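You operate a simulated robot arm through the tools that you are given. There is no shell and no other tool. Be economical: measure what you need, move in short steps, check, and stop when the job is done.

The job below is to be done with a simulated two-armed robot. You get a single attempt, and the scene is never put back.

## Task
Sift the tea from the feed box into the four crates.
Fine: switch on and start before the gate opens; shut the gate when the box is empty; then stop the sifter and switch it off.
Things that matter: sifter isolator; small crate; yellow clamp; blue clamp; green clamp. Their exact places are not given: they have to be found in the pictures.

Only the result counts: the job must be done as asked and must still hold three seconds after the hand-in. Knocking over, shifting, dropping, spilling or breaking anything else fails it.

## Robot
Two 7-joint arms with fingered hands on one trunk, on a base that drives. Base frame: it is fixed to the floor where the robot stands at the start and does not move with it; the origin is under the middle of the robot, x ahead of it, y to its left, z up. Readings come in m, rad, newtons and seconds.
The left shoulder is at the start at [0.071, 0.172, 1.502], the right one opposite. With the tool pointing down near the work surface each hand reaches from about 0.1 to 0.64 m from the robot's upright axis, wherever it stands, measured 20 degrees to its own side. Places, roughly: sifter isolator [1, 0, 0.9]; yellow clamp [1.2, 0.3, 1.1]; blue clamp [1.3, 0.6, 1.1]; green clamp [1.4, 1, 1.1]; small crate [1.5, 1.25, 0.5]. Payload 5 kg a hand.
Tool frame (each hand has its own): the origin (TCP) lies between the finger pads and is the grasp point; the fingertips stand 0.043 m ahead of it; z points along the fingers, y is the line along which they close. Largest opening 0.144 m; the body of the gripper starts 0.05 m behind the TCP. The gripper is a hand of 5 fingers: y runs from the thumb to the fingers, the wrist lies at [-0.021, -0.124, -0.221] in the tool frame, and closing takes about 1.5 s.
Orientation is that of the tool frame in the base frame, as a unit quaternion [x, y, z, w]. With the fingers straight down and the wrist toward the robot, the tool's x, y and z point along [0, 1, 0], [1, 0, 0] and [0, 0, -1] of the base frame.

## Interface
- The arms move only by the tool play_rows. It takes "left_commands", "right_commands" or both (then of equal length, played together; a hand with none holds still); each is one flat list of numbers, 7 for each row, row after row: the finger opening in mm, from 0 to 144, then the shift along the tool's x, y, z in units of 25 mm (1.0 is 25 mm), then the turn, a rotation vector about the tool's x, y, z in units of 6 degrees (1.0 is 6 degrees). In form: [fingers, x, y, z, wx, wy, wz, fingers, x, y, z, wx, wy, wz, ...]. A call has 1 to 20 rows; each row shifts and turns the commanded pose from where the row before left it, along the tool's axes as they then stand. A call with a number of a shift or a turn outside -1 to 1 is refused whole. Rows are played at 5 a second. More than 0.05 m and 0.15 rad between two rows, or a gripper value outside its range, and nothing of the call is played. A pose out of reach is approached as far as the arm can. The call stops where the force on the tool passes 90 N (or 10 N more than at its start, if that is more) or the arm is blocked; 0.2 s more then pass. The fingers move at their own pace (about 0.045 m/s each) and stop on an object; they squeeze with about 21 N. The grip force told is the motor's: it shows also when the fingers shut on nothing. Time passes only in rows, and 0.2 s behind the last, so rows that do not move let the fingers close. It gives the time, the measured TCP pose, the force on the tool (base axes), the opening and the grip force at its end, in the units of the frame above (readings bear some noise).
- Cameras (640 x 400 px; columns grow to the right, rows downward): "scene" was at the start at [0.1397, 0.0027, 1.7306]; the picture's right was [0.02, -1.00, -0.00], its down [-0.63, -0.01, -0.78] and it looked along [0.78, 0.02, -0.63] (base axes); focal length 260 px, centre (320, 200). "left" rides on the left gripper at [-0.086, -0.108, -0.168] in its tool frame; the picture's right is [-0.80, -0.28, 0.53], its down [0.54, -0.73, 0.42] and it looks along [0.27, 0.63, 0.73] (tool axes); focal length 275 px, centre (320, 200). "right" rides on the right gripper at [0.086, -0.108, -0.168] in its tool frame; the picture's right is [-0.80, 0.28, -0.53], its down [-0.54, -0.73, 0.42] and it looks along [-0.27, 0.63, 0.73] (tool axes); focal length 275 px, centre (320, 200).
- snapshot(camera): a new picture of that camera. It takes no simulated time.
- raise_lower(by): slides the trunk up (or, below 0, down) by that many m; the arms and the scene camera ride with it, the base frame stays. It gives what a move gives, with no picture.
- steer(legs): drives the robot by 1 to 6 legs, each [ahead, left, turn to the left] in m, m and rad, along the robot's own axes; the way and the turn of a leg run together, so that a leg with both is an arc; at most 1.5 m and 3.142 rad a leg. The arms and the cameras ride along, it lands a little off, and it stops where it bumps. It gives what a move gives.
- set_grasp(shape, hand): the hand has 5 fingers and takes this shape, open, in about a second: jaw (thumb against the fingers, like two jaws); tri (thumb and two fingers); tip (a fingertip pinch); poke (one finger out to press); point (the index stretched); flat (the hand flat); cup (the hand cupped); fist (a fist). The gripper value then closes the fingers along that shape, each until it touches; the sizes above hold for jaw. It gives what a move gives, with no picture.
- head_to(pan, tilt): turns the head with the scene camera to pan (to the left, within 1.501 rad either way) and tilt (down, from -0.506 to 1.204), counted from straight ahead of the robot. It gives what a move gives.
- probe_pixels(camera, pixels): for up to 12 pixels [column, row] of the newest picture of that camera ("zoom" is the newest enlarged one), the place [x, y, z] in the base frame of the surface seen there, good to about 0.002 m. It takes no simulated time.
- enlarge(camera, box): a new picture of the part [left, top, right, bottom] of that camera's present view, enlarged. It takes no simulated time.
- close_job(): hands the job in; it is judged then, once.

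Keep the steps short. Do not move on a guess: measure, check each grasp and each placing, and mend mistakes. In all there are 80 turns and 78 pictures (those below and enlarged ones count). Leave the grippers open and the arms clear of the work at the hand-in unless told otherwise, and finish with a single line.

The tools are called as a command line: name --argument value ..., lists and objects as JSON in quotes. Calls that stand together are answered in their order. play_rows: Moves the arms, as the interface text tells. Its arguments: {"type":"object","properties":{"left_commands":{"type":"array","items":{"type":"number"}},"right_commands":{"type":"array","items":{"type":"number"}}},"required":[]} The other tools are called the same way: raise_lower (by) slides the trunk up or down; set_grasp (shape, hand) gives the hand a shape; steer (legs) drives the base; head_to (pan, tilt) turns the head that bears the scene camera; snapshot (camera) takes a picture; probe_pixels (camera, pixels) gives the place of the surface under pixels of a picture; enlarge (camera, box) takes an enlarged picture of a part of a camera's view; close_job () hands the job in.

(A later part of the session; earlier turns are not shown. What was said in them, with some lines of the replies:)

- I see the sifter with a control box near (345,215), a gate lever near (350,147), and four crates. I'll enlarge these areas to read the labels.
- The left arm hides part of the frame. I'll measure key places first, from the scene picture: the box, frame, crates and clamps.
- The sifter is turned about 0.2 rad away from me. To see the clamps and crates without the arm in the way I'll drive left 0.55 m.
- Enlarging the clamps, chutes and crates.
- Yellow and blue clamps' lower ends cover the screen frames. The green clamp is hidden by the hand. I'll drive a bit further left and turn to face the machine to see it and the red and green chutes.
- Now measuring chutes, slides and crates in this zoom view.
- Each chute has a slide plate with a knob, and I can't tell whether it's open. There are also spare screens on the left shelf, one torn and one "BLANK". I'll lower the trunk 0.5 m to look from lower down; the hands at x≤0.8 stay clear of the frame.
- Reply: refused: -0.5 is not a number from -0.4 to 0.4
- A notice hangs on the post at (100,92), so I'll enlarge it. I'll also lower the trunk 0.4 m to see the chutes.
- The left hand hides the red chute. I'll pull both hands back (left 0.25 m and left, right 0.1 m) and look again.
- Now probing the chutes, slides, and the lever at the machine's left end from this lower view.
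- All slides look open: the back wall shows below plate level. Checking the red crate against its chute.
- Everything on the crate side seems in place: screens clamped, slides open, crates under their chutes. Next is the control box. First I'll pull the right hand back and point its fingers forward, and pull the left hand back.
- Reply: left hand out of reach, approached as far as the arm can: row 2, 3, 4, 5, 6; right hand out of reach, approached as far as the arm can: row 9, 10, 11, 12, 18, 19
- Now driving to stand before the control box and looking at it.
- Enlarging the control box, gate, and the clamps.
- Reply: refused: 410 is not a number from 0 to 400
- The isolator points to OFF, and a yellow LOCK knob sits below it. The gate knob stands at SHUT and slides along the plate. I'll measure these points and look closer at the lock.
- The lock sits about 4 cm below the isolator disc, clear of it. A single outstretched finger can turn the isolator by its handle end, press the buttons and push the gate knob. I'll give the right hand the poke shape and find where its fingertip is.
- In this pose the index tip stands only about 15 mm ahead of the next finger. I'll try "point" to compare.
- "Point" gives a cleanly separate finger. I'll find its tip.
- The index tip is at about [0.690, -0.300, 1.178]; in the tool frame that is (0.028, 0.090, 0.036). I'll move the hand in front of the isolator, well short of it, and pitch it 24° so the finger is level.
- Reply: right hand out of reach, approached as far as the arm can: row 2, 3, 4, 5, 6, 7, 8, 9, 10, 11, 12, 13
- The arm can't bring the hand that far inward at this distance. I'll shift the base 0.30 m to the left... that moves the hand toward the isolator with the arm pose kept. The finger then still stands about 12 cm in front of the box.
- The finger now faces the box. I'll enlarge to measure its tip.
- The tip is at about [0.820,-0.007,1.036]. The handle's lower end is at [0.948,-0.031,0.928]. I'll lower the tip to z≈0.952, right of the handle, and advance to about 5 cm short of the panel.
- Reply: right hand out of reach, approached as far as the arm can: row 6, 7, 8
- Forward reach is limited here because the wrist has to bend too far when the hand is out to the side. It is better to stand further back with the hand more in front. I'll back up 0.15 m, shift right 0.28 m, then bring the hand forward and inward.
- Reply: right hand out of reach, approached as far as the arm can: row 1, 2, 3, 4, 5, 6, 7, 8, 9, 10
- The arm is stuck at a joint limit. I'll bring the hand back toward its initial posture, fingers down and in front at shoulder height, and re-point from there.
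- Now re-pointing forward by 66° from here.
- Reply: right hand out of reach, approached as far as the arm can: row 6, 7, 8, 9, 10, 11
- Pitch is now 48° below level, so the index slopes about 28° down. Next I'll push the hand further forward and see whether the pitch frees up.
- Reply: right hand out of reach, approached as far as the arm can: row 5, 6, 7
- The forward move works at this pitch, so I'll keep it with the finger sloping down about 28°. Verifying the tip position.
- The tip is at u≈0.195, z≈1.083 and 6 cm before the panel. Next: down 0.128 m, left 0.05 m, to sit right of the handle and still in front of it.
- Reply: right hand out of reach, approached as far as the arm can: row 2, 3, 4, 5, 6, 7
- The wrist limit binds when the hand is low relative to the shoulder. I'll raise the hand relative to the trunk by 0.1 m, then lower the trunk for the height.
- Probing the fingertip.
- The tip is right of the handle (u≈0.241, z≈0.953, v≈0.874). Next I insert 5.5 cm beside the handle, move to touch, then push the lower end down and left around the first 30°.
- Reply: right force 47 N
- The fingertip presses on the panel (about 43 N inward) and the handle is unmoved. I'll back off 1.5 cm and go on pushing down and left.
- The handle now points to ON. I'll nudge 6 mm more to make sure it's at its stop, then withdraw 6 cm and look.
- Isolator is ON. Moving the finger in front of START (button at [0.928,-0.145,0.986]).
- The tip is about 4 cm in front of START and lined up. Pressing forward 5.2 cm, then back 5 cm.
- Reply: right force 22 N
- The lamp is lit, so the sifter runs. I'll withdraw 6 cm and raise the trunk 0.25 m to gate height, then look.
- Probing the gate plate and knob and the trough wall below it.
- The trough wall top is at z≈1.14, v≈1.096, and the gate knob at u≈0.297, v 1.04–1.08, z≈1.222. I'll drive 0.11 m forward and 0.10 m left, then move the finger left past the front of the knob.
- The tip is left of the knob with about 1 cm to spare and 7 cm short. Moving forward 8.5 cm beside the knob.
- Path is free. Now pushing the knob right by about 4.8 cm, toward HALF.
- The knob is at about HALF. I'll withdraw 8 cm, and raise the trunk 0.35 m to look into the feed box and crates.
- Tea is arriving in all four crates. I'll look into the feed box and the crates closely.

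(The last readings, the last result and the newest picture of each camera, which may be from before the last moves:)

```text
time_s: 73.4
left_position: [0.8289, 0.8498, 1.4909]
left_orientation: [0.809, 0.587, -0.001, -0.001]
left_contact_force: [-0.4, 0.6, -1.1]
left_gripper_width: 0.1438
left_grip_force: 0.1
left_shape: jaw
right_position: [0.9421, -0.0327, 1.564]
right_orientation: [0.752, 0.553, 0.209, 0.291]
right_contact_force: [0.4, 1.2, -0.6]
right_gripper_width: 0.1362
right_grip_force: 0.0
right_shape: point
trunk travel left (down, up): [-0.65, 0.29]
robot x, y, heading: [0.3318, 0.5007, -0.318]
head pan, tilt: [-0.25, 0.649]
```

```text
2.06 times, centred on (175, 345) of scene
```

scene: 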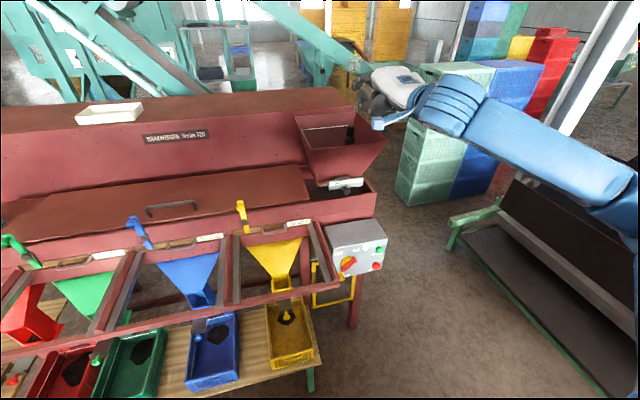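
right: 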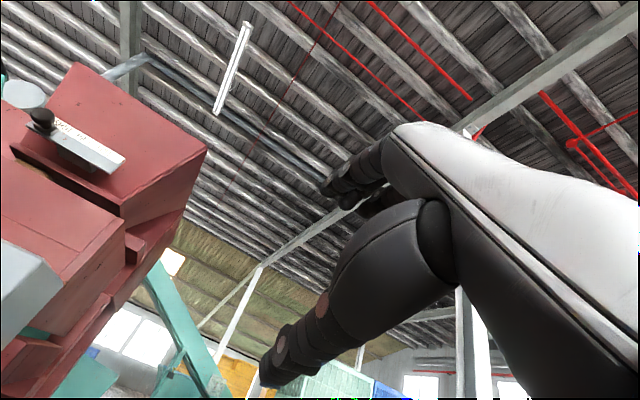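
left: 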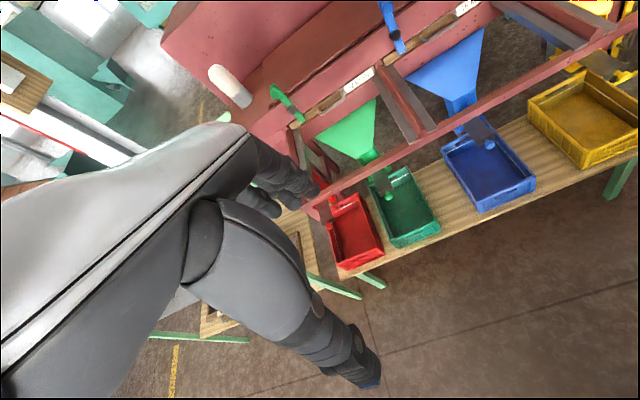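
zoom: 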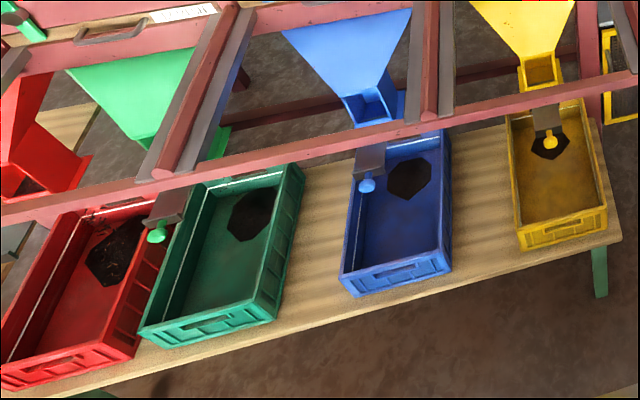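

The gate knob stands at HALF and all is flowing. I'll raise the trunk 0.28 m more for a deeper look into the box while time passes.

raise_lower --by 0.28

head_to --pan -0.25 --tilt 0.8

snapshot --camera "scene"

enlarge --camera "scene" --box '[270, 120, 400, 220]'

```text
time_s: 76.2
left_position: [0.8279, 0.8505, 1.7709]
left_orientation: [0.81, 0.587, -0.002, -0.001]
left_contact_force: [-0.7, 0.3, 0.3]
left_gripper_width: 0.1436
left_grip_force: 0.1
left_shape: jaw
right_position: [0.9408, -0.0327, 1.8431]
right_orientation: [0.751, 0.554, 0.209, 0.291]
right_contact_force: [0.5, 0.1, 0.3]
right_gripper_width: 0.1362
right_grip_force: 0.1
right_shape: point
trunk travel left (down, up): [-0.93, 0.01]
robot x, y, heading: [0.3301, 0.493, -0.315]
head pan, tilt: [-0.25, 0.649]
```

```text
time_s: 76.9
left_position: [0.8277, 0.8503, 1.7715]
left_orientation: [0.809, 0.587, -0.002, 0.0]
left_contact_force: [-0.7, 0.0, 0.1]
left_gripper_width: 0.144
left_grip_force: 0.1
left_shape: jaw
right_position: [0.9412, -0.0328, 1.843]
right_orientation: [0.752, 0.553, 0.209, 0.291]
right_contact_force: [0.0, -0.2, 0.1]
right_gripper_width: 0.1363
right_grip_force: 0.1
right_shape: point
trunk travel left (down, up): [-0.93, 0.01]
robot x, y, heading: [0.3269, 0.4981, -0.311]
head pan, tilt: [-0.25, 0.799]
```

```text
16 pictures are left
```

scene: 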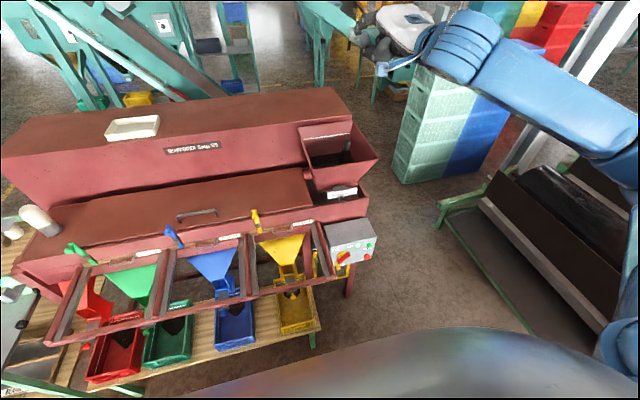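

```text
4.00 times, centred on (335, 170) of scene
```

zoom: 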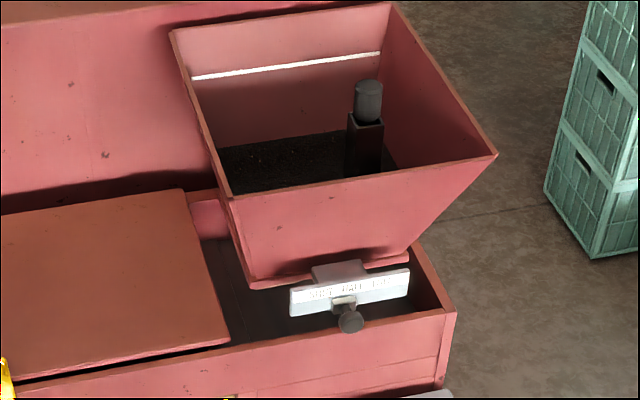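

The tea level is visible in the box. I'll measure its height, wait 4 s and measure again.

probe_pixels --camera "zoom" --pixels '[[260, 165], [310, 160], [280, 178], [285, 68]]'

play_rows --right_commands '[144, 0, 0, 0, 0, 0, 0, 144, 0, 0, 0, 0, 0, 0, 144, 0, 0, 0, 0, 0, 0, 144, 0, 0, 0, 0, 0, 0, 144, 0, 0, 0, 0, 0, 0, 144, 0, 0, 0, 0, 0, 0, 144, 0, 0, 0, 0, 0, 0, 144, 0, 0, 0, 0, 0, 0, 144, 0, 0, 0, 0, 0, 0, 144, 0, 0, 0, 0, 0, 0, 144, 0, 0, 0, 0, 0, 0, 144, 0, 0, 0, 0, 0, 0, 144, 0, 0, 0, 0, 0, 0, 144, 0, 0, 0, 0, 0, 0, 144, 0, 0, 0, 0, 0, 0, 144, 0, 0, 0, 0, 0, 0, 144, 0, 0, 0, 0, 0, 0, 144, 0, 0, 0, 0, 0, 0, 144, 0, 0, 0, 0, 0, 0, 144, 0, 0, 0, 0, 0, 0]'

enlarge --camera "scene" --box '[270, 120, 400, 220]'

probe_pixels --camera "zoom" --pixels '[[260, 165], [310, 160], [280, 178], [285, 68]]'

```text
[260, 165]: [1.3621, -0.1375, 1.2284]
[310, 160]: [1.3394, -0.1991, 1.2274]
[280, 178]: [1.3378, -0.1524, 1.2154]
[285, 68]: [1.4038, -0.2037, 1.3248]
```

```text
time_s: 81.1
left_position: [0.8288, 0.8504, 1.7716]
left_orientation: [0.81, 0.587, -0.002, -0.001]
left_contact_force: [0.3, 0.2, 0.5]
left_gripper_width: 0.1437
left_grip_force: 0.1
left_shape: jaw
right_position: [0.9416, -0.0327, 1.8438]
right_orientation: [0.752, 0.554, 0.21, 0.291]
right_contact_force: [-0.2, 0.3, -0.2]
right_gripper_width: 0.1364
right_grip_force: 0.0
right_shape: point
trunk travel left (down, up): [-0.93, 0.01]
robot x, y, heading: [0.3321, 0.4984, -0.309]
head pan, tilt: [-0.25, 0.799]
```

```text
4.00 times, centred on (335, 170) of scene
```

zoom: 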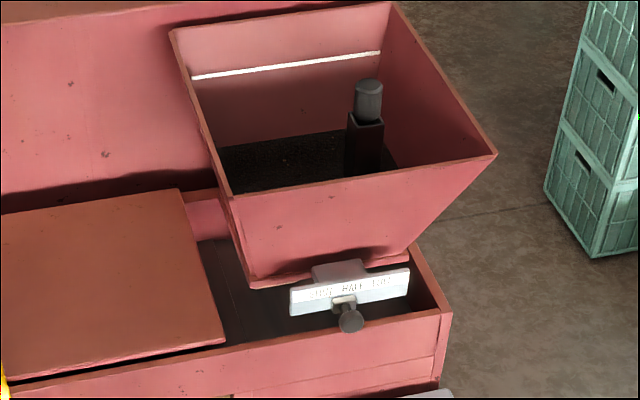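

```text
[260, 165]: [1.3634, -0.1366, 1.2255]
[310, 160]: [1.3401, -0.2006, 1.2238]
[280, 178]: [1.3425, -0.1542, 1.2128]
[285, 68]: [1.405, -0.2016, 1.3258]
```

The level falls only slowly (a few mm in 5 s). The trunk's way up and down is clear, so I'll use slow trunk strokes as waiting, then measure again.

raise_lower --by -0.38

raise_lower --by 0.38

raise_lower --by -0.38

raise_lower --by 0.38

enlarge --camera "scene" --box '[270, 120, 400, 220]'

probe_pixels --camera "zoom" --pixels '[[260, 165], [310, 160], [280, 178], [265, 150], [310, 145]]'

```text
time_s: 84.8
left_position: [0.8279, 0.8498, 1.3914]
left_orientation: [0.81, 0.587, -0.001, -0.001]
left_contact_force: [0.0, 0.5, 0.2]
left_gripper_width: 0.1437
left_grip_force: 0.0
left_shape: jaw
right_position: [0.9423, -0.0323, 1.4642]
right_orientation: [0.752, 0.554, 0.209, 0.292]
right_contact_force: [0.4, -0.1, 0.8]
right_gripper_width: 0.1363
right_grip_force: 0.1
right_shape: point
trunk travel left (down, up): [-0.55, 0.39]
robot x, y, heading: [0.3312, 0.4986, -0.315]
head pan, tilt: [-0.25, 0.799]
```

```text
time_s: 88.5
left_position: [0.8284, 0.8502, 1.771]
left_orientation: [0.809, 0.588, -0.001, -0.001]
left_contact_force: [0.1, -0.3, 0.0]
left_gripper_width: 0.1439
left_grip_force: 0.0
left_shape: jaw
right_position: [0.9431, -0.0329, 1.8428]
right_orientation: [0.751, 0.554, 0.21, 0.291]
right_contact_force: [0.9, 0.2, -0.3]
right_gripper_width: 0.1362
right_grip_force: 0.0
right_shape: point
trunk travel left (down, up): [-0.93, 0.01]
robot x, y, heading: [0.3301, 0.4962, -0.314]
head pan, tilt: [-0.25, 0.799]
```

```text
time_s: 92.1
left_position: [0.8293, 0.8504, 1.391]
left_orientation: [0.809, 0.588, -0.003, -0.002]
left_contact_force: [-0.2, 0.8, -0.7]
left_gripper_width: 0.1441
left_grip_force: 0.0
left_shape: jaw
right_position: [0.9418, -0.0322, 1.4639]
right_orientation: [0.752, 0.554, 0.209, 0.291]
right_contact_force: [0.5, 0.4, -1.0]
right_gripper_width: 0.1363
right_grip_force: 0.0
right_shape: point
trunk travel left (down, up): [-0.55, 0.39]
robot x, y, heading: [0.3319, 0.4981, -0.311]
head pan, tilt: [-0.25, 0.799]
```

```text
time_s: 95.8
left_position: [0.8273, 0.8498, 1.7715]
left_orientation: [0.81, 0.587, -0.002, -0.001]
left_contact_force: [-0.5, -0.4, -0.9]
left_gripper_width: 0.1439
left_grip_force: 0.0
left_shape: jaw
right_position: [0.9419, -0.0337, 1.8436]
right_orientation: [0.752, 0.554, 0.209, 0.291]
right_contact_force: [-0.4, 0.2, 0.1]
right_gripper_width: 0.1364
right_grip_force: 0.1
right_shape: point
trunk travel left (down, up): [-0.93, 0.01]
robot x, y, heading: [0.3299, 0.4941, -0.315]
head pan, tilt: [-0.25, 0.799]
```

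```text
4.00 times, centred on (335, 170) of scene
```

zoom: 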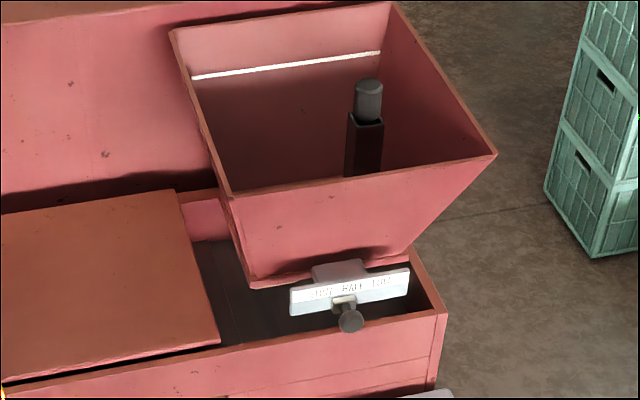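

```text
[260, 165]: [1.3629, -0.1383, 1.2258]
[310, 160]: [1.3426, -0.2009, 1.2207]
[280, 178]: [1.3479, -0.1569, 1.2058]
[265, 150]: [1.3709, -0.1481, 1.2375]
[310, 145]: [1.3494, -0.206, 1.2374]
```

The tea is now below my line of sight. I'll drive 0.2 m forward (arms are high above the hopper) to look steeper into the box.

steer --legs '[[0.2, 0, 0]]'

head_to --pan -0.45 --tilt 0.95

snapshot --camera "scene"

```text
time_s: 97.4
left_position: [1.0119, 0.7893, 1.7727]
left_orientation: [0.81, 0.586, 0.0, 0.0]
left_contact_force: [-0.6, 0.6, 0.1]
left_gripper_width: 0.1435
left_grip_force: 0.1
left_shape: jaw
right_position: [1.1257, -0.0929, 1.8455]
right_orientation: [0.751, 0.553, 0.21, 0.292]
right_contact_force: [-1.2, 1.6, 0.8]
right_gripper_width: 0.1363
right_grip_force: 0.1
right_shape: point
trunk travel left (down, up): [-0.93, 0.01]
robot x, y, heading: [0.517, 0.4351, -0.313]
head pan, tilt: [-0.25, 0.799]
```

```text
time_s: 98.1
left_position: [1.015, 0.7883, 1.7714]
left_orientation: [0.81, 0.586, 0.0, 0.0]
left_contact_force: [-0.3, -0.1, 0.1]
left_gripper_width: 0.1438
left_grip_force: 0.1
left_shape: jaw
right_position: [1.1278, -0.0941, 1.8447]
right_orientation: [0.751, 0.554, 0.211, 0.292]
right_contact_force: [0.3, 0.6, 1.2]
right_gripper_width: 0.1365
right_grip_force: 0.0
right_shape: point
trunk travel left (down, up): [-0.93, 0.01]
robot x, y, heading: [0.5202, 0.4355, -0.319]
head pan, tilt: [-0.45, 0.949]
```

```text
12 pictures are left
```

scene: 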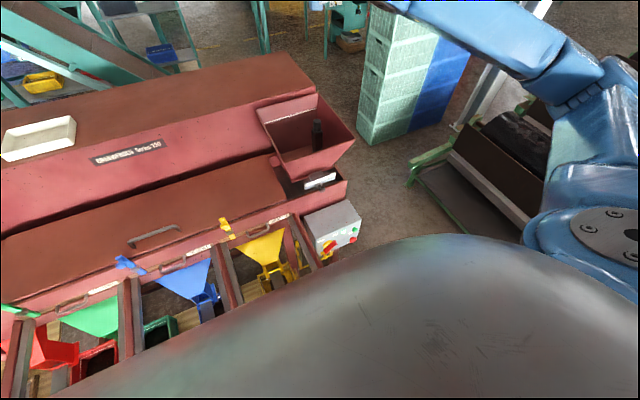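

enlarge --camera "scene" --box '[245, 85, 365, 195]'

probe_pixels --camera "zoom" --pixels '[[240, 195], [260, 225], [255, 245], [300, 215], [230, 215], [320, 230]]'

```text
3.64 times, centred on (305, 140) of scene
```

zoom: 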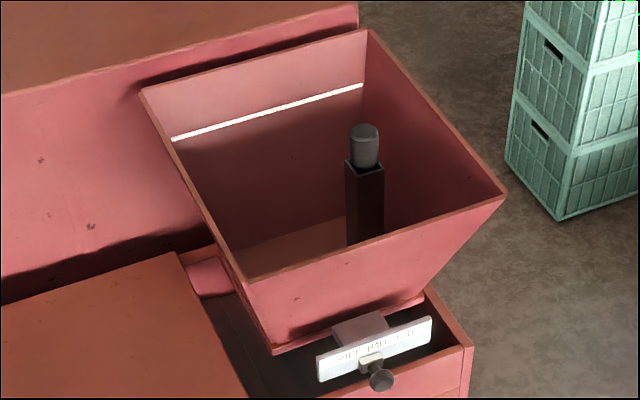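

```text
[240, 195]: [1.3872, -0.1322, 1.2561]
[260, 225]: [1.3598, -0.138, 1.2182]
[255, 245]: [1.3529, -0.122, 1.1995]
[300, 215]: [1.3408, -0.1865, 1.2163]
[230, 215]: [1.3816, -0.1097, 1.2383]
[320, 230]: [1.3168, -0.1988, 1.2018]
```

Bare floor shows in the box, so it looks empty. I'll measure the knob's present place, then drive back, move the hand right 6 cm and lower to gate height, on the right side of the knob.

probe_pixels --camera "zoom" --pixels '[[383, 382], [375, 375], [372, 365], [388, 375], [330, 260], [280, 255]]'

steer --legs '[[-0.2, 0, 0]]'

play_rows --right_commands '[144, -0.8, 0, 0, 0, 0, 0, 144, -0.8, 0, 0, 0, 0, 0, 144, -0.76, 0, 0, 0, 0, 0]'

raise_lower --by -0.33

raise_lower --by -0.328

head_to --pan -0.4 --tilt 0.4

```text
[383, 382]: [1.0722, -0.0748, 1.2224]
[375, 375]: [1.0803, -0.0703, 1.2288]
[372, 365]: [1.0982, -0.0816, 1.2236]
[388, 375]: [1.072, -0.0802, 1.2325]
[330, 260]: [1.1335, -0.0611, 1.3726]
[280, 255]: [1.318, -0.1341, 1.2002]
```

```text
time_s: 99.7
left_position: [0.841, 0.8451, 1.7691]
left_orientation: [0.811, 0.585, -0.002, -0.002]
left_contact_force: [0.6, -0.4, 0.0]
left_gripper_width: 0.1439
left_grip_force: 0.2
left_shape: jaw
right_position: [0.9491, -0.0377, 1.8416]
right_orientation: [0.754, 0.552, 0.207, 0.29]
right_contact_force: [0.6, 0.7, 0.1]
right_gripper_width: 0.1365
right_grip_force: 0.1
right_shape: point
trunk travel left (down, up): [-0.93, 0.01]
robot x, y, heading: [0.3383, 0.495, -0.321]
head pan, tilt: [-0.45, 0.949]
```

```text
time_s: 100.5
left_position: [0.8362, 0.8447, 1.7711]
left_orientation: [0.811, 0.585, -0.002, -0.001]
left_contact_force: [-0.2, -0.4, -0.2]
left_gripper_width: 0.1439
left_grip_force: 0.0
left_shape: jaw
right_position: [0.9292, -0.094, 1.8436]
right_orientation: [0.753, 0.552, 0.208, 0.291]
right_contact_force: [0.3, 0.7, -0.6]
right_gripper_width: 0.1363
right_grip_force: 0.1
right_shape: point
trunk travel left (down, up): [-0.93, 0.01]
robot x, y, heading: [0.3386, 0.4935, -0.316]
head pan, tilt: [-0.45, 0.949]
```

```text
time_s: 103.7
left_position: [0.8358, 0.8462, 1.4412]
left_orientation: [0.811, 0.585, -0.002, -0.001]
left_contact_force: [-0.1, 0.3, -0.1]
left_gripper_width: 0.1438
left_grip_force: 0.1
left_shape: jaw
right_position: [0.9279, -0.0926, 1.5145]
right_orientation: [0.753, 0.552, 0.208, 0.292]
right_contact_force: [-0.2, -0.6, -0.3]
right_gripper_width: 0.1363
right_grip_force: 0.0
right_shape: point
trunk travel left (down, up): [-0.6, 0.34]
robot x, y, heading: [0.3359, 0.4979, -0.317]
head pan, tilt: [-0.45, 0.949]
```

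```text
time_s: 107.0
left_position: [0.8356, 0.8466, 1.1146]
left_orientation: [0.811, 0.585, -0.001, -0.001]
left_contact_force: [0.8, 0.2, -0.7]
left_gripper_width: 0.1438
left_grip_force: 0.0
left_shape: jaw
right_position: [0.9281, -0.0923, 1.1862]
right_orientation: [0.753, 0.552, 0.208, 0.292]
right_contact_force: [0.4, 1.2, 1.1]
right_gripper_width: 0.1361
right_grip_force: 0.0
right_shape: point
trunk travel left (down, up): [-0.272, 0.668]
robot x, y, heading: [0.3354, 0.4967, -0.321]
head pan, tilt: [-0.45, 0.949]
```

```text
time_s: 107.9
left_position: [0.835, 0.8459, 1.1133]
left_orientation: [0.811, 0.585, -0.001, 0.0]
left_contact_force: [0.4, 0.3, -0.3]
left_gripper_width: 0.1438
left_grip_force: 0.0
left_shape: jaw
right_position: [0.926, -0.0923, 1.1857]
right_orientation: [0.753, 0.552, 0.208, 0.292]
right_contact_force: [0.6, 0.4, 0.4]
right_gripper_width: 0.1364
right_grip_force: 0.1
right_shape: point
trunk travel left (down, up): [-0.272, 0.668]
robot x, y, heading: [0.3401, 0.4946, -0.317]
head pan, tilt: [-0.4, 0.4]
```

The knob center is at u≈0.264; the tip is at u≈0.226, right of it. I go forward 7.5 cm, then push left 5.2 cm to SHUT.

play_rows --right_commands '[144, 0, 0.743, 0.669, 0, 0, 0, 144, 0, 0.743, 0.669, 0, 0, 0, 144, 0, 0.743, 0.669, 0, 0, 0, 144, 0.7, 0, 0, 0, 0, 0, 144, 0.7, 0, 0, 0, 0, 0, 144, 0.7, 0, 0, 0, 0, 0]'

enlarge --camera "scene" --box '[210, 100, 330, 190]'

```text
time_s: 109.3
left_position: [0.8351, 0.8456, 1.1123]
left_orientation: [0.811, 0.585, -0.001, -0.001]
left_contact_force: [1.3, -0.1, -0.7]
left_gripper_width: 0.1439
left_grip_force: 0.0
left_shape: jaw
right_position: [1.016, -0.0656, 1.1847]
right_orientation: [0.753, 0.551, 0.209, 0.292]
right_contact_force: [-1.4, -3.3, -0.7]
right_gripper_width: 0.1363
right_grip_force: 0.1
right_shape: point
trunk travel left (down, up): [-0.272, 0.668]
robot x, y, heading: [0.3373, 0.4961, -0.32]
head pan, tilt: [-0.4, 0.4]
```

```text
4.44 times, centred on (270, 145) of scene
```

zoom: 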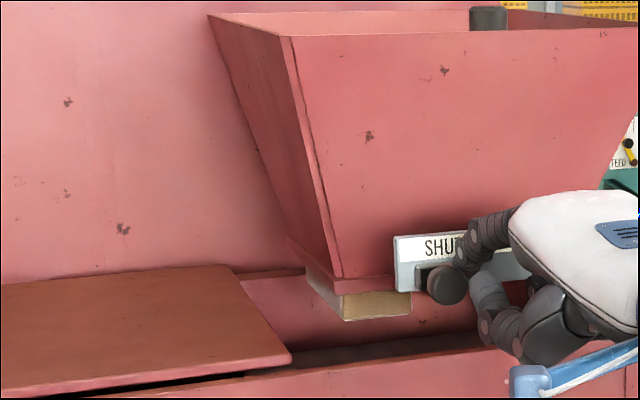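

The knob is back at the SHUT end. I'll check its place and nudge 4 mm more to feel the stop.

probe_pixels --camera "zoom" --pixels '[[450, 285], [432, 280], [442, 290]]'

play_rows --right_commands '[144, 0.2, 0, 0, 0, 0, 0]'

```text
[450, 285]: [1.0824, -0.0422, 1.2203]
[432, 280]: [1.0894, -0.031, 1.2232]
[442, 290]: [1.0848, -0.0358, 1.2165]
```

```text
time_s: 109.7
left_position: [0.8354, 0.8452, 1.1134]
left_orientation: [0.811, 0.585, -0.002, -0.001]
left_contact_force: [-0.6, 0.9, -0.2]
left_gripper_width: 0.1436
left_grip_force: 0.1
left_shape: jaw
right_position: [1.0165, -0.0628, 1.1848]
right_orientation: [0.753, 0.551, 0.208, 0.292]
right_contact_force: [-2.3, -7.0, -0.6]
right_gripper_width: 0.1361
right_grip_force: 0.0
right_shape: point
trunk travel left (down, up): [-0.272, 0.668]
robot x, y, heading: [0.3343, 0.4987, -0.314]
head pan, tilt: [-0.4, 0.4]
```

The knob is at [1.082,-0.042,1.220], exactly its SHUT place as at the start. I'll withdraw, drive back to the control box position, and lower to STOP height while the screens clear.

play_rows --right_commands '[144, -0.3, 0, 0, 0, 0, 0, 144, 0, -0.743, -0.669, 0, 0, 0, 144, 0, -0.743, -0.669, 0, 0, 0, 144, 0, -0.743, -0.669, 0, 0, 0]'

steer --legs '[[-0.11, -0.1, 0]]'

raise_lower --by -0.268

play_rows --right_commands '[144, -0.4, -0.843, 0.936, 0, 0, 0, 144, -0.4, -0.843, 0.936, 0, 0, 0]'

snapshot --camera "scene"

```text
time_s: 110.7
left_position: [0.8336, 0.8456, 1.1134]
left_orientation: [0.811, 0.585, -0.002, -0.001]
left_contact_force: [-0.2, -0.3, 0.3]
left_gripper_width: 0.1441
left_grip_force: 0.1
left_shape: jaw
right_position: [0.9418, -0.0456, 1.1876]
right_orientation: [0.752, 0.552, 0.209, 0.292]
right_contact_force: [-1.7, 0.3, -0.1]
right_gripper_width: 0.0
right_grip_force: 0.1
right_shape: point
trunk travel left (down, up): [-0.272, 0.668]
robot x, y, heading: [0.3324, 0.4955, -0.32]
head pan, tilt: [-0.4, 0.4]
```

```text
time_s: 112.1
left_position: [0.6993, 0.7858, 1.1131]
left_orientation: [0.81, 0.587, -0.001, -0.001]
left_contact_force: [-0.1, -0.6, -0.4]
left_gripper_width: 0.1437
left_grip_force: 0.1
left_shape: jaw
right_position: [0.8095, -0.1063, 1.1859]
right_orientation: [0.752, 0.553, 0.209, 0.291]
right_contact_force: [0.3, -0.4, -0.4]
right_gripper_width: 0.0
right_grip_force: 0.0
right_shape: point
trunk travel left (down, up): [-0.272, 0.668]
robot x, y, heading: [0.2042, 0.4358, -0.319]
head pan, tilt: [-0.4, 0.4]
```

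```text
time_s: 114.8
left_position: [0.6995, 0.7845, 0.8446]
left_orientation: [0.81, 0.587, -0.002, -0.001]
left_contact_force: [-0.9, -0.5, 0.3]
left_gripper_width: 0.1437
left_grip_force: 0.2
left_shape: jaw
right_position: [0.8095, -0.1068, 0.9182]
right_orientation: [0.752, 0.553, 0.209, 0.292]
right_contact_force: [0.3, 0.6, -0.3]
right_gripper_width: 0.0001
right_grip_force: 0.0
right_shape: point
trunk travel left (down, up): [-0.004, 0.936]
robot x, y, heading: [0.2008, 0.431, -0.314]
head pan, tilt: [-0.4, 0.4]
```

```text
time_s: 115.4
left_position: [0.7002, 0.7851, 0.846]
left_orientation: [0.81, 0.586, -0.002, -0.001]
left_contact_force: [-0.5, 0.0, -0.4]
left_gripper_width: 0.1438
left_grip_force: 0.0
left_shape: jaw
right_position: [0.8044, -0.1266, 0.8548]
right_orientation: [0.752, 0.553, 0.209, 0.291]
right_contact_force: [0.2, -0.1, 0.4]
right_gripper_width: 0.0
right_grip_force: 0.2
right_shape: point
trunk travel left (down, up): [-0.004, 0.936]
robot x, y, heading: [0.2037, 0.4367, -0.312]
head pan, tilt: [-0.4, 0.4]
```

```text
9 pictures are left
```

scene: 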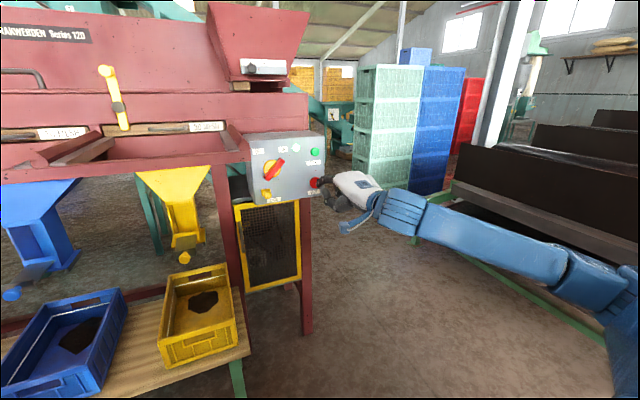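

Checking the tip's place against STOP before pressing, and letting the screens clear 4 more seconds.

probe_pixels --camera "scene" --pixels '[[321, 184], [323, 183], [320, 186], [314, 183], [325, 181], [327, 190]]'

play_rows --right_commands '[144, 0, 0, 0, 0, 0, 0, 144, 0, 0, 0, 0, 0, 0, 144, 0, 0, 0, 0, 0, 0, 144, 0, 0, 0, 0, 0, 0, 144, 0, 0, 0, 0, 0, 0, 144, 0, 0, 0, 0, 0, 0, 144, 0, 0, 0, 0, 0, 0, 144, 0, 0, 0, 0, 0, 0, 144, 0, 0, 0, 0, 0, 0, 144, 0, 0, 0, 0, 0, 0, 144, 0, 0, 0, 0, 0, 0, 144, 0, 0, 0, 0, 0, 0, 144, 0, 0, 0, 0, 0, 0, 144, 0, 0, 0, 0, 0, 0, 144, 0, 0, 0, 0, 0, 0, 144, 0, 0, 0, 0, 0, 0, 144, 0, 0, 0, 0, 0, 0, 144, 0, 0, 0, 0, 0, 0, 144, 0, 0, 0, 0, 0, 0, 144, 0, 0, 0, 0, 0, 0]'

```text
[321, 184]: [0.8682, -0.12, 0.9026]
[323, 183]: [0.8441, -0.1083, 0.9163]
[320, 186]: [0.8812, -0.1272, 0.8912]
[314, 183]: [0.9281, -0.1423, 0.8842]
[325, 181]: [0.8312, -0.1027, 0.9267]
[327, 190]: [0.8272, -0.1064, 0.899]
```

```text
time_s: 119.6
left_position: [0.7008, 0.7844, 0.8463]
left_orientation: [0.81, 0.587, -0.002, 0.0]
left_contact_force: [-0.2, -0.1, -0.1]
left_gripper_width: 0.1437
left_grip_force: 0.1
left_shape: jaw
right_position: [0.8014, -0.126, 0.8544]
right_orientation: [0.752, 0.553, 0.209, 0.291]
right_contact_force: [0.4, 0.6, 0.9]
right_gripper_width: 0.0
right_grip_force: 0.1
right_shape: point
trunk travel left (down, up): [-0.004, 0.936]
robot x, y, heading: [0.2011, 0.4328, -0.32]
head pan, tilt: [-0.4, 0.4]
```

The tip [0.884,-0.127,0.890] lines up with STOP. Before stopping I look once at the crates to be sure the flow has ended, then press.

play_rows --right_commands '[144, 0, 0.557, 0.502, 0, 0, 0, 144, 0, 0.557, 0.502, 0, 0, 0, 144, 0, 0.557, 0.502, 0, 0, 0]'

snapshot --camera "scene"

```text
time_s: 120.4
left_position: [0.6982, 0.7863, 0.8454]
left_orientation: [0.81, 0.586, -0.001, 0.001]
left_contact_force: [1.4, -0.5, -0.3]
left_gripper_width: 0.1438
left_grip_force: 0.2
left_shape: jaw
right_position: [0.8535, -0.142, 0.8604]
right_orientation: [0.751, 0.553, 0.21, 0.293]
right_contact_force: [-37.5, 14.7, 9.7]
right_gripper_width: 0.1363
right_grip_force: 0.1
right_shape: point
trunk travel left (down, up): [-0.004, 0.936]
robot x, y, heading: [0.1993, 0.439, -0.321]
head pan, tilt: [-0.4, 0.4]
```

```text
8 pictures are left
```

scene: 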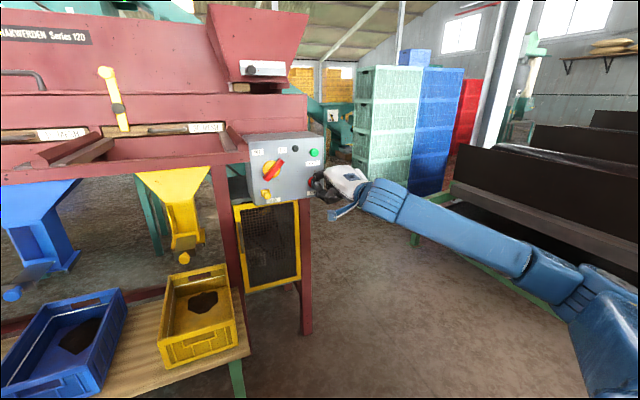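

The lamp is out, so the sifter has stopped. I'll withdraw 5 cm and move to the right of the isolator handle, still in front of it.

play_rows --right_commands '[144, 0, -0.743, -0.669, 0, 0, 0, 144, 0, -0.743, -0.669, 0, 0, 0, 144, 0.85, 0.361, -0.401, 0, 0, 0, 144, 0.85, 0.361, -0.401, 0, 0, 0, 144, 0.85, 0.361, -0.401, 0, 0, 0, 144, 0.85, 0.361, -0.401, 0, 0, 0]'

enlarge --camera "scene" --box '[235, 125, 345, 215]'

```text
time_s: 121.8
left_position: [0.7002, 0.7851, 0.8451]
left_orientation: [0.81, 0.586, -0.003, 0.0]
left_contact_force: [-0.3, 0.2, 0.2]
left_gripper_width: 0.1441
left_grip_force: 0.1
left_shape: jaw
right_position: [0.8328, -0.0457, 0.9076]
right_orientation: [0.752, 0.553, 0.209, 0.291]
right_contact_force: [-0.1, 0.3, -0.2]
right_gripper_width: 0.1364
right_grip_force: 0.0
right_shape: point
trunk travel left (down, up): [-0.004, 0.936]
robot x, y, heading: [0.2006, 0.4331, -0.32]
head pan, tilt: [-0.4, 0.4]
```

```text
4.44 times, centred on (290, 170) of scene
```

zoom: 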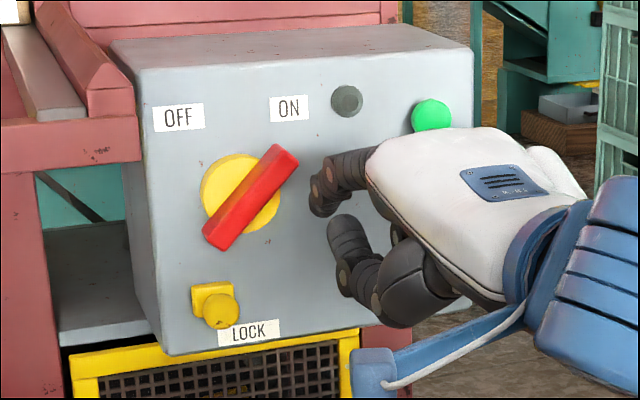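

probe_pixels --camera "zoom" --pixels '[[316, 205], [312, 185], [318, 212], [290, 155], [208, 240], [276, 158], [295, 165], [250, 195]]'

```text
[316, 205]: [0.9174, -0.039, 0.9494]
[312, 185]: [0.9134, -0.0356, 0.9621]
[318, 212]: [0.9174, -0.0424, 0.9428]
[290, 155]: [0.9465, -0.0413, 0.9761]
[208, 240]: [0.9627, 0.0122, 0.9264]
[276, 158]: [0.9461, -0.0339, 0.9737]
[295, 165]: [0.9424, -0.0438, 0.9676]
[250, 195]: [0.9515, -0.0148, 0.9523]
```

The tip is about 3 cm off the handle's lower right face, level with the axis. I insert 3.7 cm and push around an arc, up and then left, toward OFF.

play_rows --right_commands '[144, 0, 0.55, 0.5, 0, 0, 0, 144, 0, 0.55, 0.5, 0, 0, 0, 144, 0.48, 0.188, -0.208, 0, 0, 0, 144, 0.16, 0.054, -0.06, 0, 0, 0, 144, 0.19, 0.292, -0.324, 0, 0, 0, 144, 0.41, 0.233, -0.258, 0, 0, 0, 144, 0.53, 0.062, -0.068, 0, 0, 0, 144, 0.2, 0, 0, 0, 0, 0]'

enlarge --camera "scene" --box '[235, 125, 345, 215]'

```text
time_s: 123.6
left_position: [0.6997, 0.7857, 0.8459]
left_orientation: [0.81, 0.587, -0.002, -0.001]
left_contact_force: [-0.7, 0.1, -0.1]
left_gripper_width: 0.1437
left_grip_force: 0.1
left_shape: jaw
right_position: [0.8847, -0.0112, 0.9394]
right_orientation: [0.752, 0.554, 0.21, 0.291]
right_contact_force: [-3.6, -4.4, 2.3]
right_gripper_width: 0.1361
right_grip_force: 0.0
right_shape: point
trunk travel left (down, up): [-0.004, 0.936]
robot x, y, heading: [0.2009, 0.4297, -0.316]
head pan, tilt: [-0.4, 0.4]
```

```text
4.44 times, centred on (290, 170) of scene
```

zoom: 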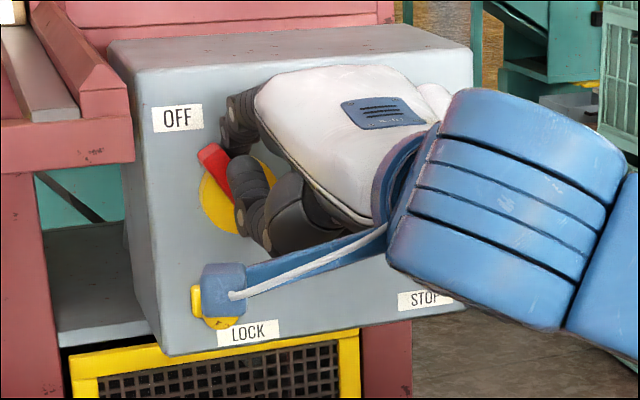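

The handle is past the top, at about 55°, and not quite at OFF. Pushing left 1.2 cm more.

play_rows --right_commands '[144, 0.25, -0.03, 0.03, 0, 0, 0, 144, 0.25, -0.08, 0.09, 0, 0, 0]'

enlarge --camera "scene" --box '[235, 125, 345, 215]'

```text
time_s: 124.2
left_position: [0.6999, 0.7838, 0.8454]
left_orientation: [0.811, 0.585, -0.002, 0.0]
left_contact_force: [-0.1, 0.7, 0.0]
left_gripper_width: 0.1437
left_grip_force: 0.0
left_shape: jaw
right_position: [0.8882, 0.001, 0.9355]
right_orientation: [0.752, 0.552, 0.21, 0.292]
right_contact_force: [-5.1, -7.4, 4.4]
right_gripper_width: 0.1362
right_grip_force: 0.0
right_shape: point
trunk travel left (down, up): [-0.004, 0.936]
robot x, y, heading: [0.2008, 0.4335, -0.313]
head pan, tilt: [-0.4, 0.4]
```

```text
4.44 times, centred on (290, 170) of scene
```

zoom: 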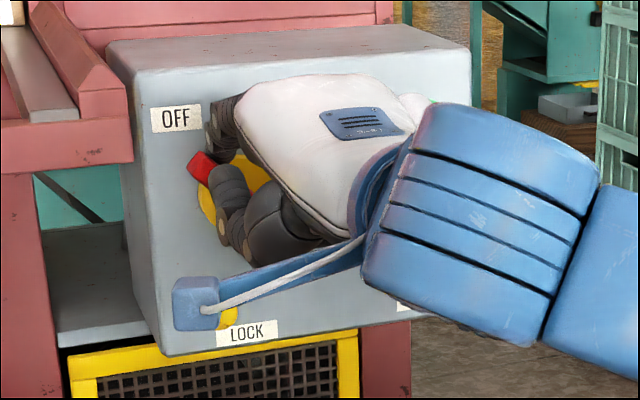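

The handle looks to be at OFF. I'll nudge 4 mm more, then withdraw straight back 7 cm and check.

play_rows --right_commands '[144, 0.16, -0.05, 0.06, 0, 0, 0, 144, -0.3, 0, 0, 0, 0, 0, 144, 0, -0.743, -0.669, 0, 0, 0, 144, 0, -0.743, -0.669, 0, 0, 0, 144, -1, -0.743, -0.669, 0, 0, 0, 144, -1, 0, 0, 0, 0, 0, 144, -1, 0, 0, 0, 0, 0, 144, -1, 0, 0, 0, 0, 0]'

enlarge --camera "scene" --box '[235, 125, 345, 215]'

```text
time_s: 126.0
left_position: [0.7001, 0.7849, 0.8459]
left_orientation: [0.81, 0.586, -0.001, -0.001]
left_contact_force: [0.1, -0.2, -0.8]
left_gripper_width: 0.1437
left_grip_force: 0.1
left_shape: jaw
right_position: [0.7868, -0.0757, 0.9317]
right_orientation: [0.752, 0.554, 0.209, 0.291]
right_contact_force: [0.0, -0.2, -0.4]
right_gripper_width: 0.0
right_grip_force: 0.0
right_shape: point
trunk travel left (down, up): [-0.004, 0.936]
robot x, y, heading: [0.2027, 0.4367, -0.314]
head pan, tilt: [-0.4, 0.4]
```

```text
4.44 times, centred on (290, 170) of scene
```

zoom: 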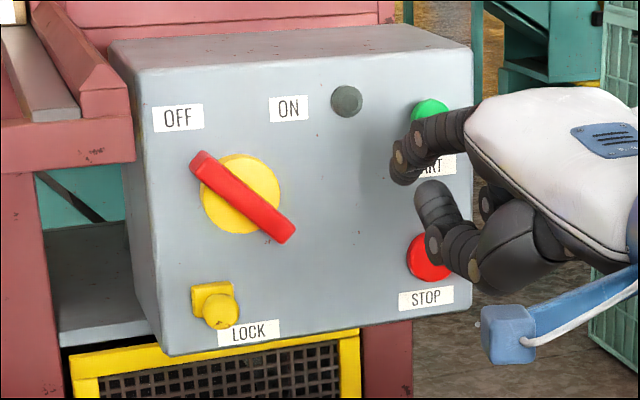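

The isolator is at OFF just as at the start, the lamp is out and the lock is untouched. To be sure the box is empty I'll open the hand, raise to the top, drive over, and look down with the hand camera.

raise_lower --by 0.4

raise_lower --by 0.4

set_grasp --hand "right" --shape "jaw"

steer --legs '[[0.3, 0.1, 0]]'

play_rows --right_commands '[144, 0, 0, 0, 1, 0, 0, 144, 0, 0, 0, 1, 0, 0, 144, 0, 0, 0, 1, 0, 0, 144, 0, 0, 0, 1, 0, 0, 144, 0, 0, 0, 1, 0, 0, 144, 0, 0, 0, 1, 0, 0, 144, 0, 0, 0, 1, 0, 0]'

snapshot --camera "right"

```text
time_s: 129.9
left_position: [0.7009, 0.785, 1.2452]
left_orientation: [0.81, 0.586, -0.002, -0.001]
left_contact_force: [-0.2, 0.2, 0.3]
left_gripper_width: 0.1437
left_grip_force: 0.1
left_shape: jaw
right_position: [0.787, -0.0749, 1.3325]
right_orientation: [0.752, 0.553, 0.209, 0.291]
right_contact_force: [0.1, -0.9, 0.0]
right_gripper_width: 0.0
right_grip_force: 0.0
right_shape: point
trunk travel left (down, up): [-0.404, 0.536]
robot x, y, heading: [0.2032, 0.4338, -0.317]
head pan, tilt: [-0.4, 0.4]
```

```text
time_s: 133.7
left_position: [0.7007, 0.7859, 1.6465]
left_orientation: [0.81, 0.586, -0.001, -0.001]
left_contact_force: [-0.3, 0.3, 1.0]
left_gripper_width: 0.1437
left_grip_force: 0.0
left_shape: jaw
right_position: [0.7863, -0.0753, 1.7332]
right_orientation: [0.753, 0.553, 0.208, 0.29]
right_contact_force: [0.7, -0.2, -0.2]
right_gripper_width: 0.0001
right_grip_force: 0.0
right_shape: point
trunk travel left (down, up): [-0.804, 0.136]
robot x, y, heading: [0.201, 0.433, -0.318]
head pan, tilt: [-0.4, 0.4]
```

```text
time_s: 134.6
left_position: [0.7012, 0.786, 1.6453]
left_orientation: [0.81, 0.586, -0.002, -0.002]
left_contact_force: [-0.2, -0.2, 0.7]
left_gripper_width: 0.1438
left_grip_force: 0.1
left_shape: jaw
right_position: [0.7863, -0.0765, 1.7326]
right_orientation: [0.752, 0.553, 0.209, 0.292]
right_contact_force: [0.0, -0.5, 0.6]
right_gripper_width: 0.1437
right_grip_force: 0.1
right_shape: jaw
trunk travel left (down, up): [-0.804, 0.136]
robot x, y, heading: [0.2033, 0.4288, -0.316]
head pan, tilt: [-0.4, 0.4]
```

```text
time_s: 136.7
left_position: [1.0109, 0.7875, 1.6475]
left_orientation: [0.81, 0.586, -0.001, 0.001]
left_contact_force: [-1.1, 1.0, 0.5]
left_gripper_width: 0.1438
left_grip_force: 0.1
left_shape: jaw
right_position: [1.0983, -0.0738, 1.7346]
right_orientation: [0.751, 0.553, 0.211, 0.292]
right_contact_force: [-0.7, -0.5, 0.9]
right_gripper_width: 0.1439
right_grip_force: 0.1
right_shape: jaw
trunk travel left (down, up): [-0.804, 0.136]
robot x, y, heading: [0.5133, 0.4342, -0.319]
head pan, tilt: [-0.4, 0.4]
```

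```text
time_s: 138.3
left_position: [1.0165, 0.7881, 1.6444]
left_orientation: [0.81, 0.587, -0.002, 0.0]
left_contact_force: [0.7, 0.7, -1.0]
left_gripper_width: 0.144
left_grip_force: 0.0
left_shape: jaw
right_position: [1.1031, -0.074, 1.7322]
right_orientation: [0.806, 0.592, -0.003, 0.0]
right_contact_force: [0.1, 0.6, -0.7]
right_gripper_width: 0.1438
right_grip_force: 0.1
right_shape: jaw
trunk travel left (down, up): [-0.804, 0.136]
robot x, y, heading: [0.5127, 0.4368, -0.317]
head pan, tilt: [-0.4, 0.4]
```

```text
3 pictures are left
```

right: 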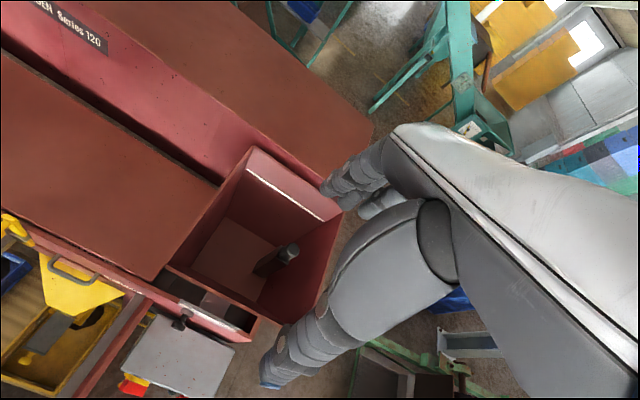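

The feed box floor is bare, so it is empty. I'll drive back clear of the machine and take a last look.

steer --legs '[[-0.45, 0.1, 0]]'

head_to --pan -0.1 --tilt 0.7

snapshot --camera "scene"

```text
time_s: 141.1
left_position: [0.6219, 1.022, 1.6445]
left_orientation: [0.809, 0.588, -0.002, -0.002]
left_contact_force: [-0.9, -0.7, -0.4]
left_gripper_width: 0.144
left_grip_force: 0.1
left_shape: jaw
right_position: [0.7129, 0.1596, 1.7309]
right_orientation: [0.805, 0.594, -0.004, 0.001]
right_contact_force: [0.0, -1.2, -0.2]
right_gripper_width: 0.1436
right_grip_force: 0.1
right_shape: jaw
trunk travel left (down, up): [-0.804, 0.136]
robot x, y, heading: [0.1181, 0.6675, -0.305]
head pan, tilt: [-0.4, 0.4]
```

```text
time_s: 141.9
left_position: [0.619, 1.0223, 1.6454]
left_orientation: [0.809, 0.588, -0.002, 0.0]
left_contact_force: [0.0, 0.1, -0.4]
left_gripper_width: 0.1438
left_grip_force: 0.2
left_shape: jaw
right_position: [0.7112, 0.1627, 1.7324]
right_orientation: [0.804, 0.594, -0.003, 0.002]
right_contact_force: [0.5, 0.2, 0.1]
right_gripper_width: 0.1438
right_grip_force: 0.1
right_shape: jaw
trunk travel left (down, up): [-0.804, 0.136]
robot x, y, heading: [0.1224, 0.6705, -0.312]
head pan, tilt: [-0.099, 0.7]
```

```text
2 pictures are left
```

scene: 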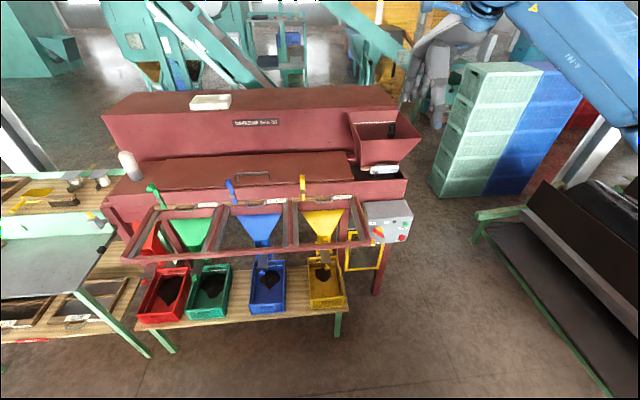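

The tea lies in all four crates, nothing is spilled, the gate is shut, the sifter is stopped and switched off, and the arms are clear with hands open. Handing in.

close_job

```text
The job is handed in.
```

The feed box is empty and its tea is sifted into the four crates; the gate is shut, and the sifter is stopped and switched off at the isolator.
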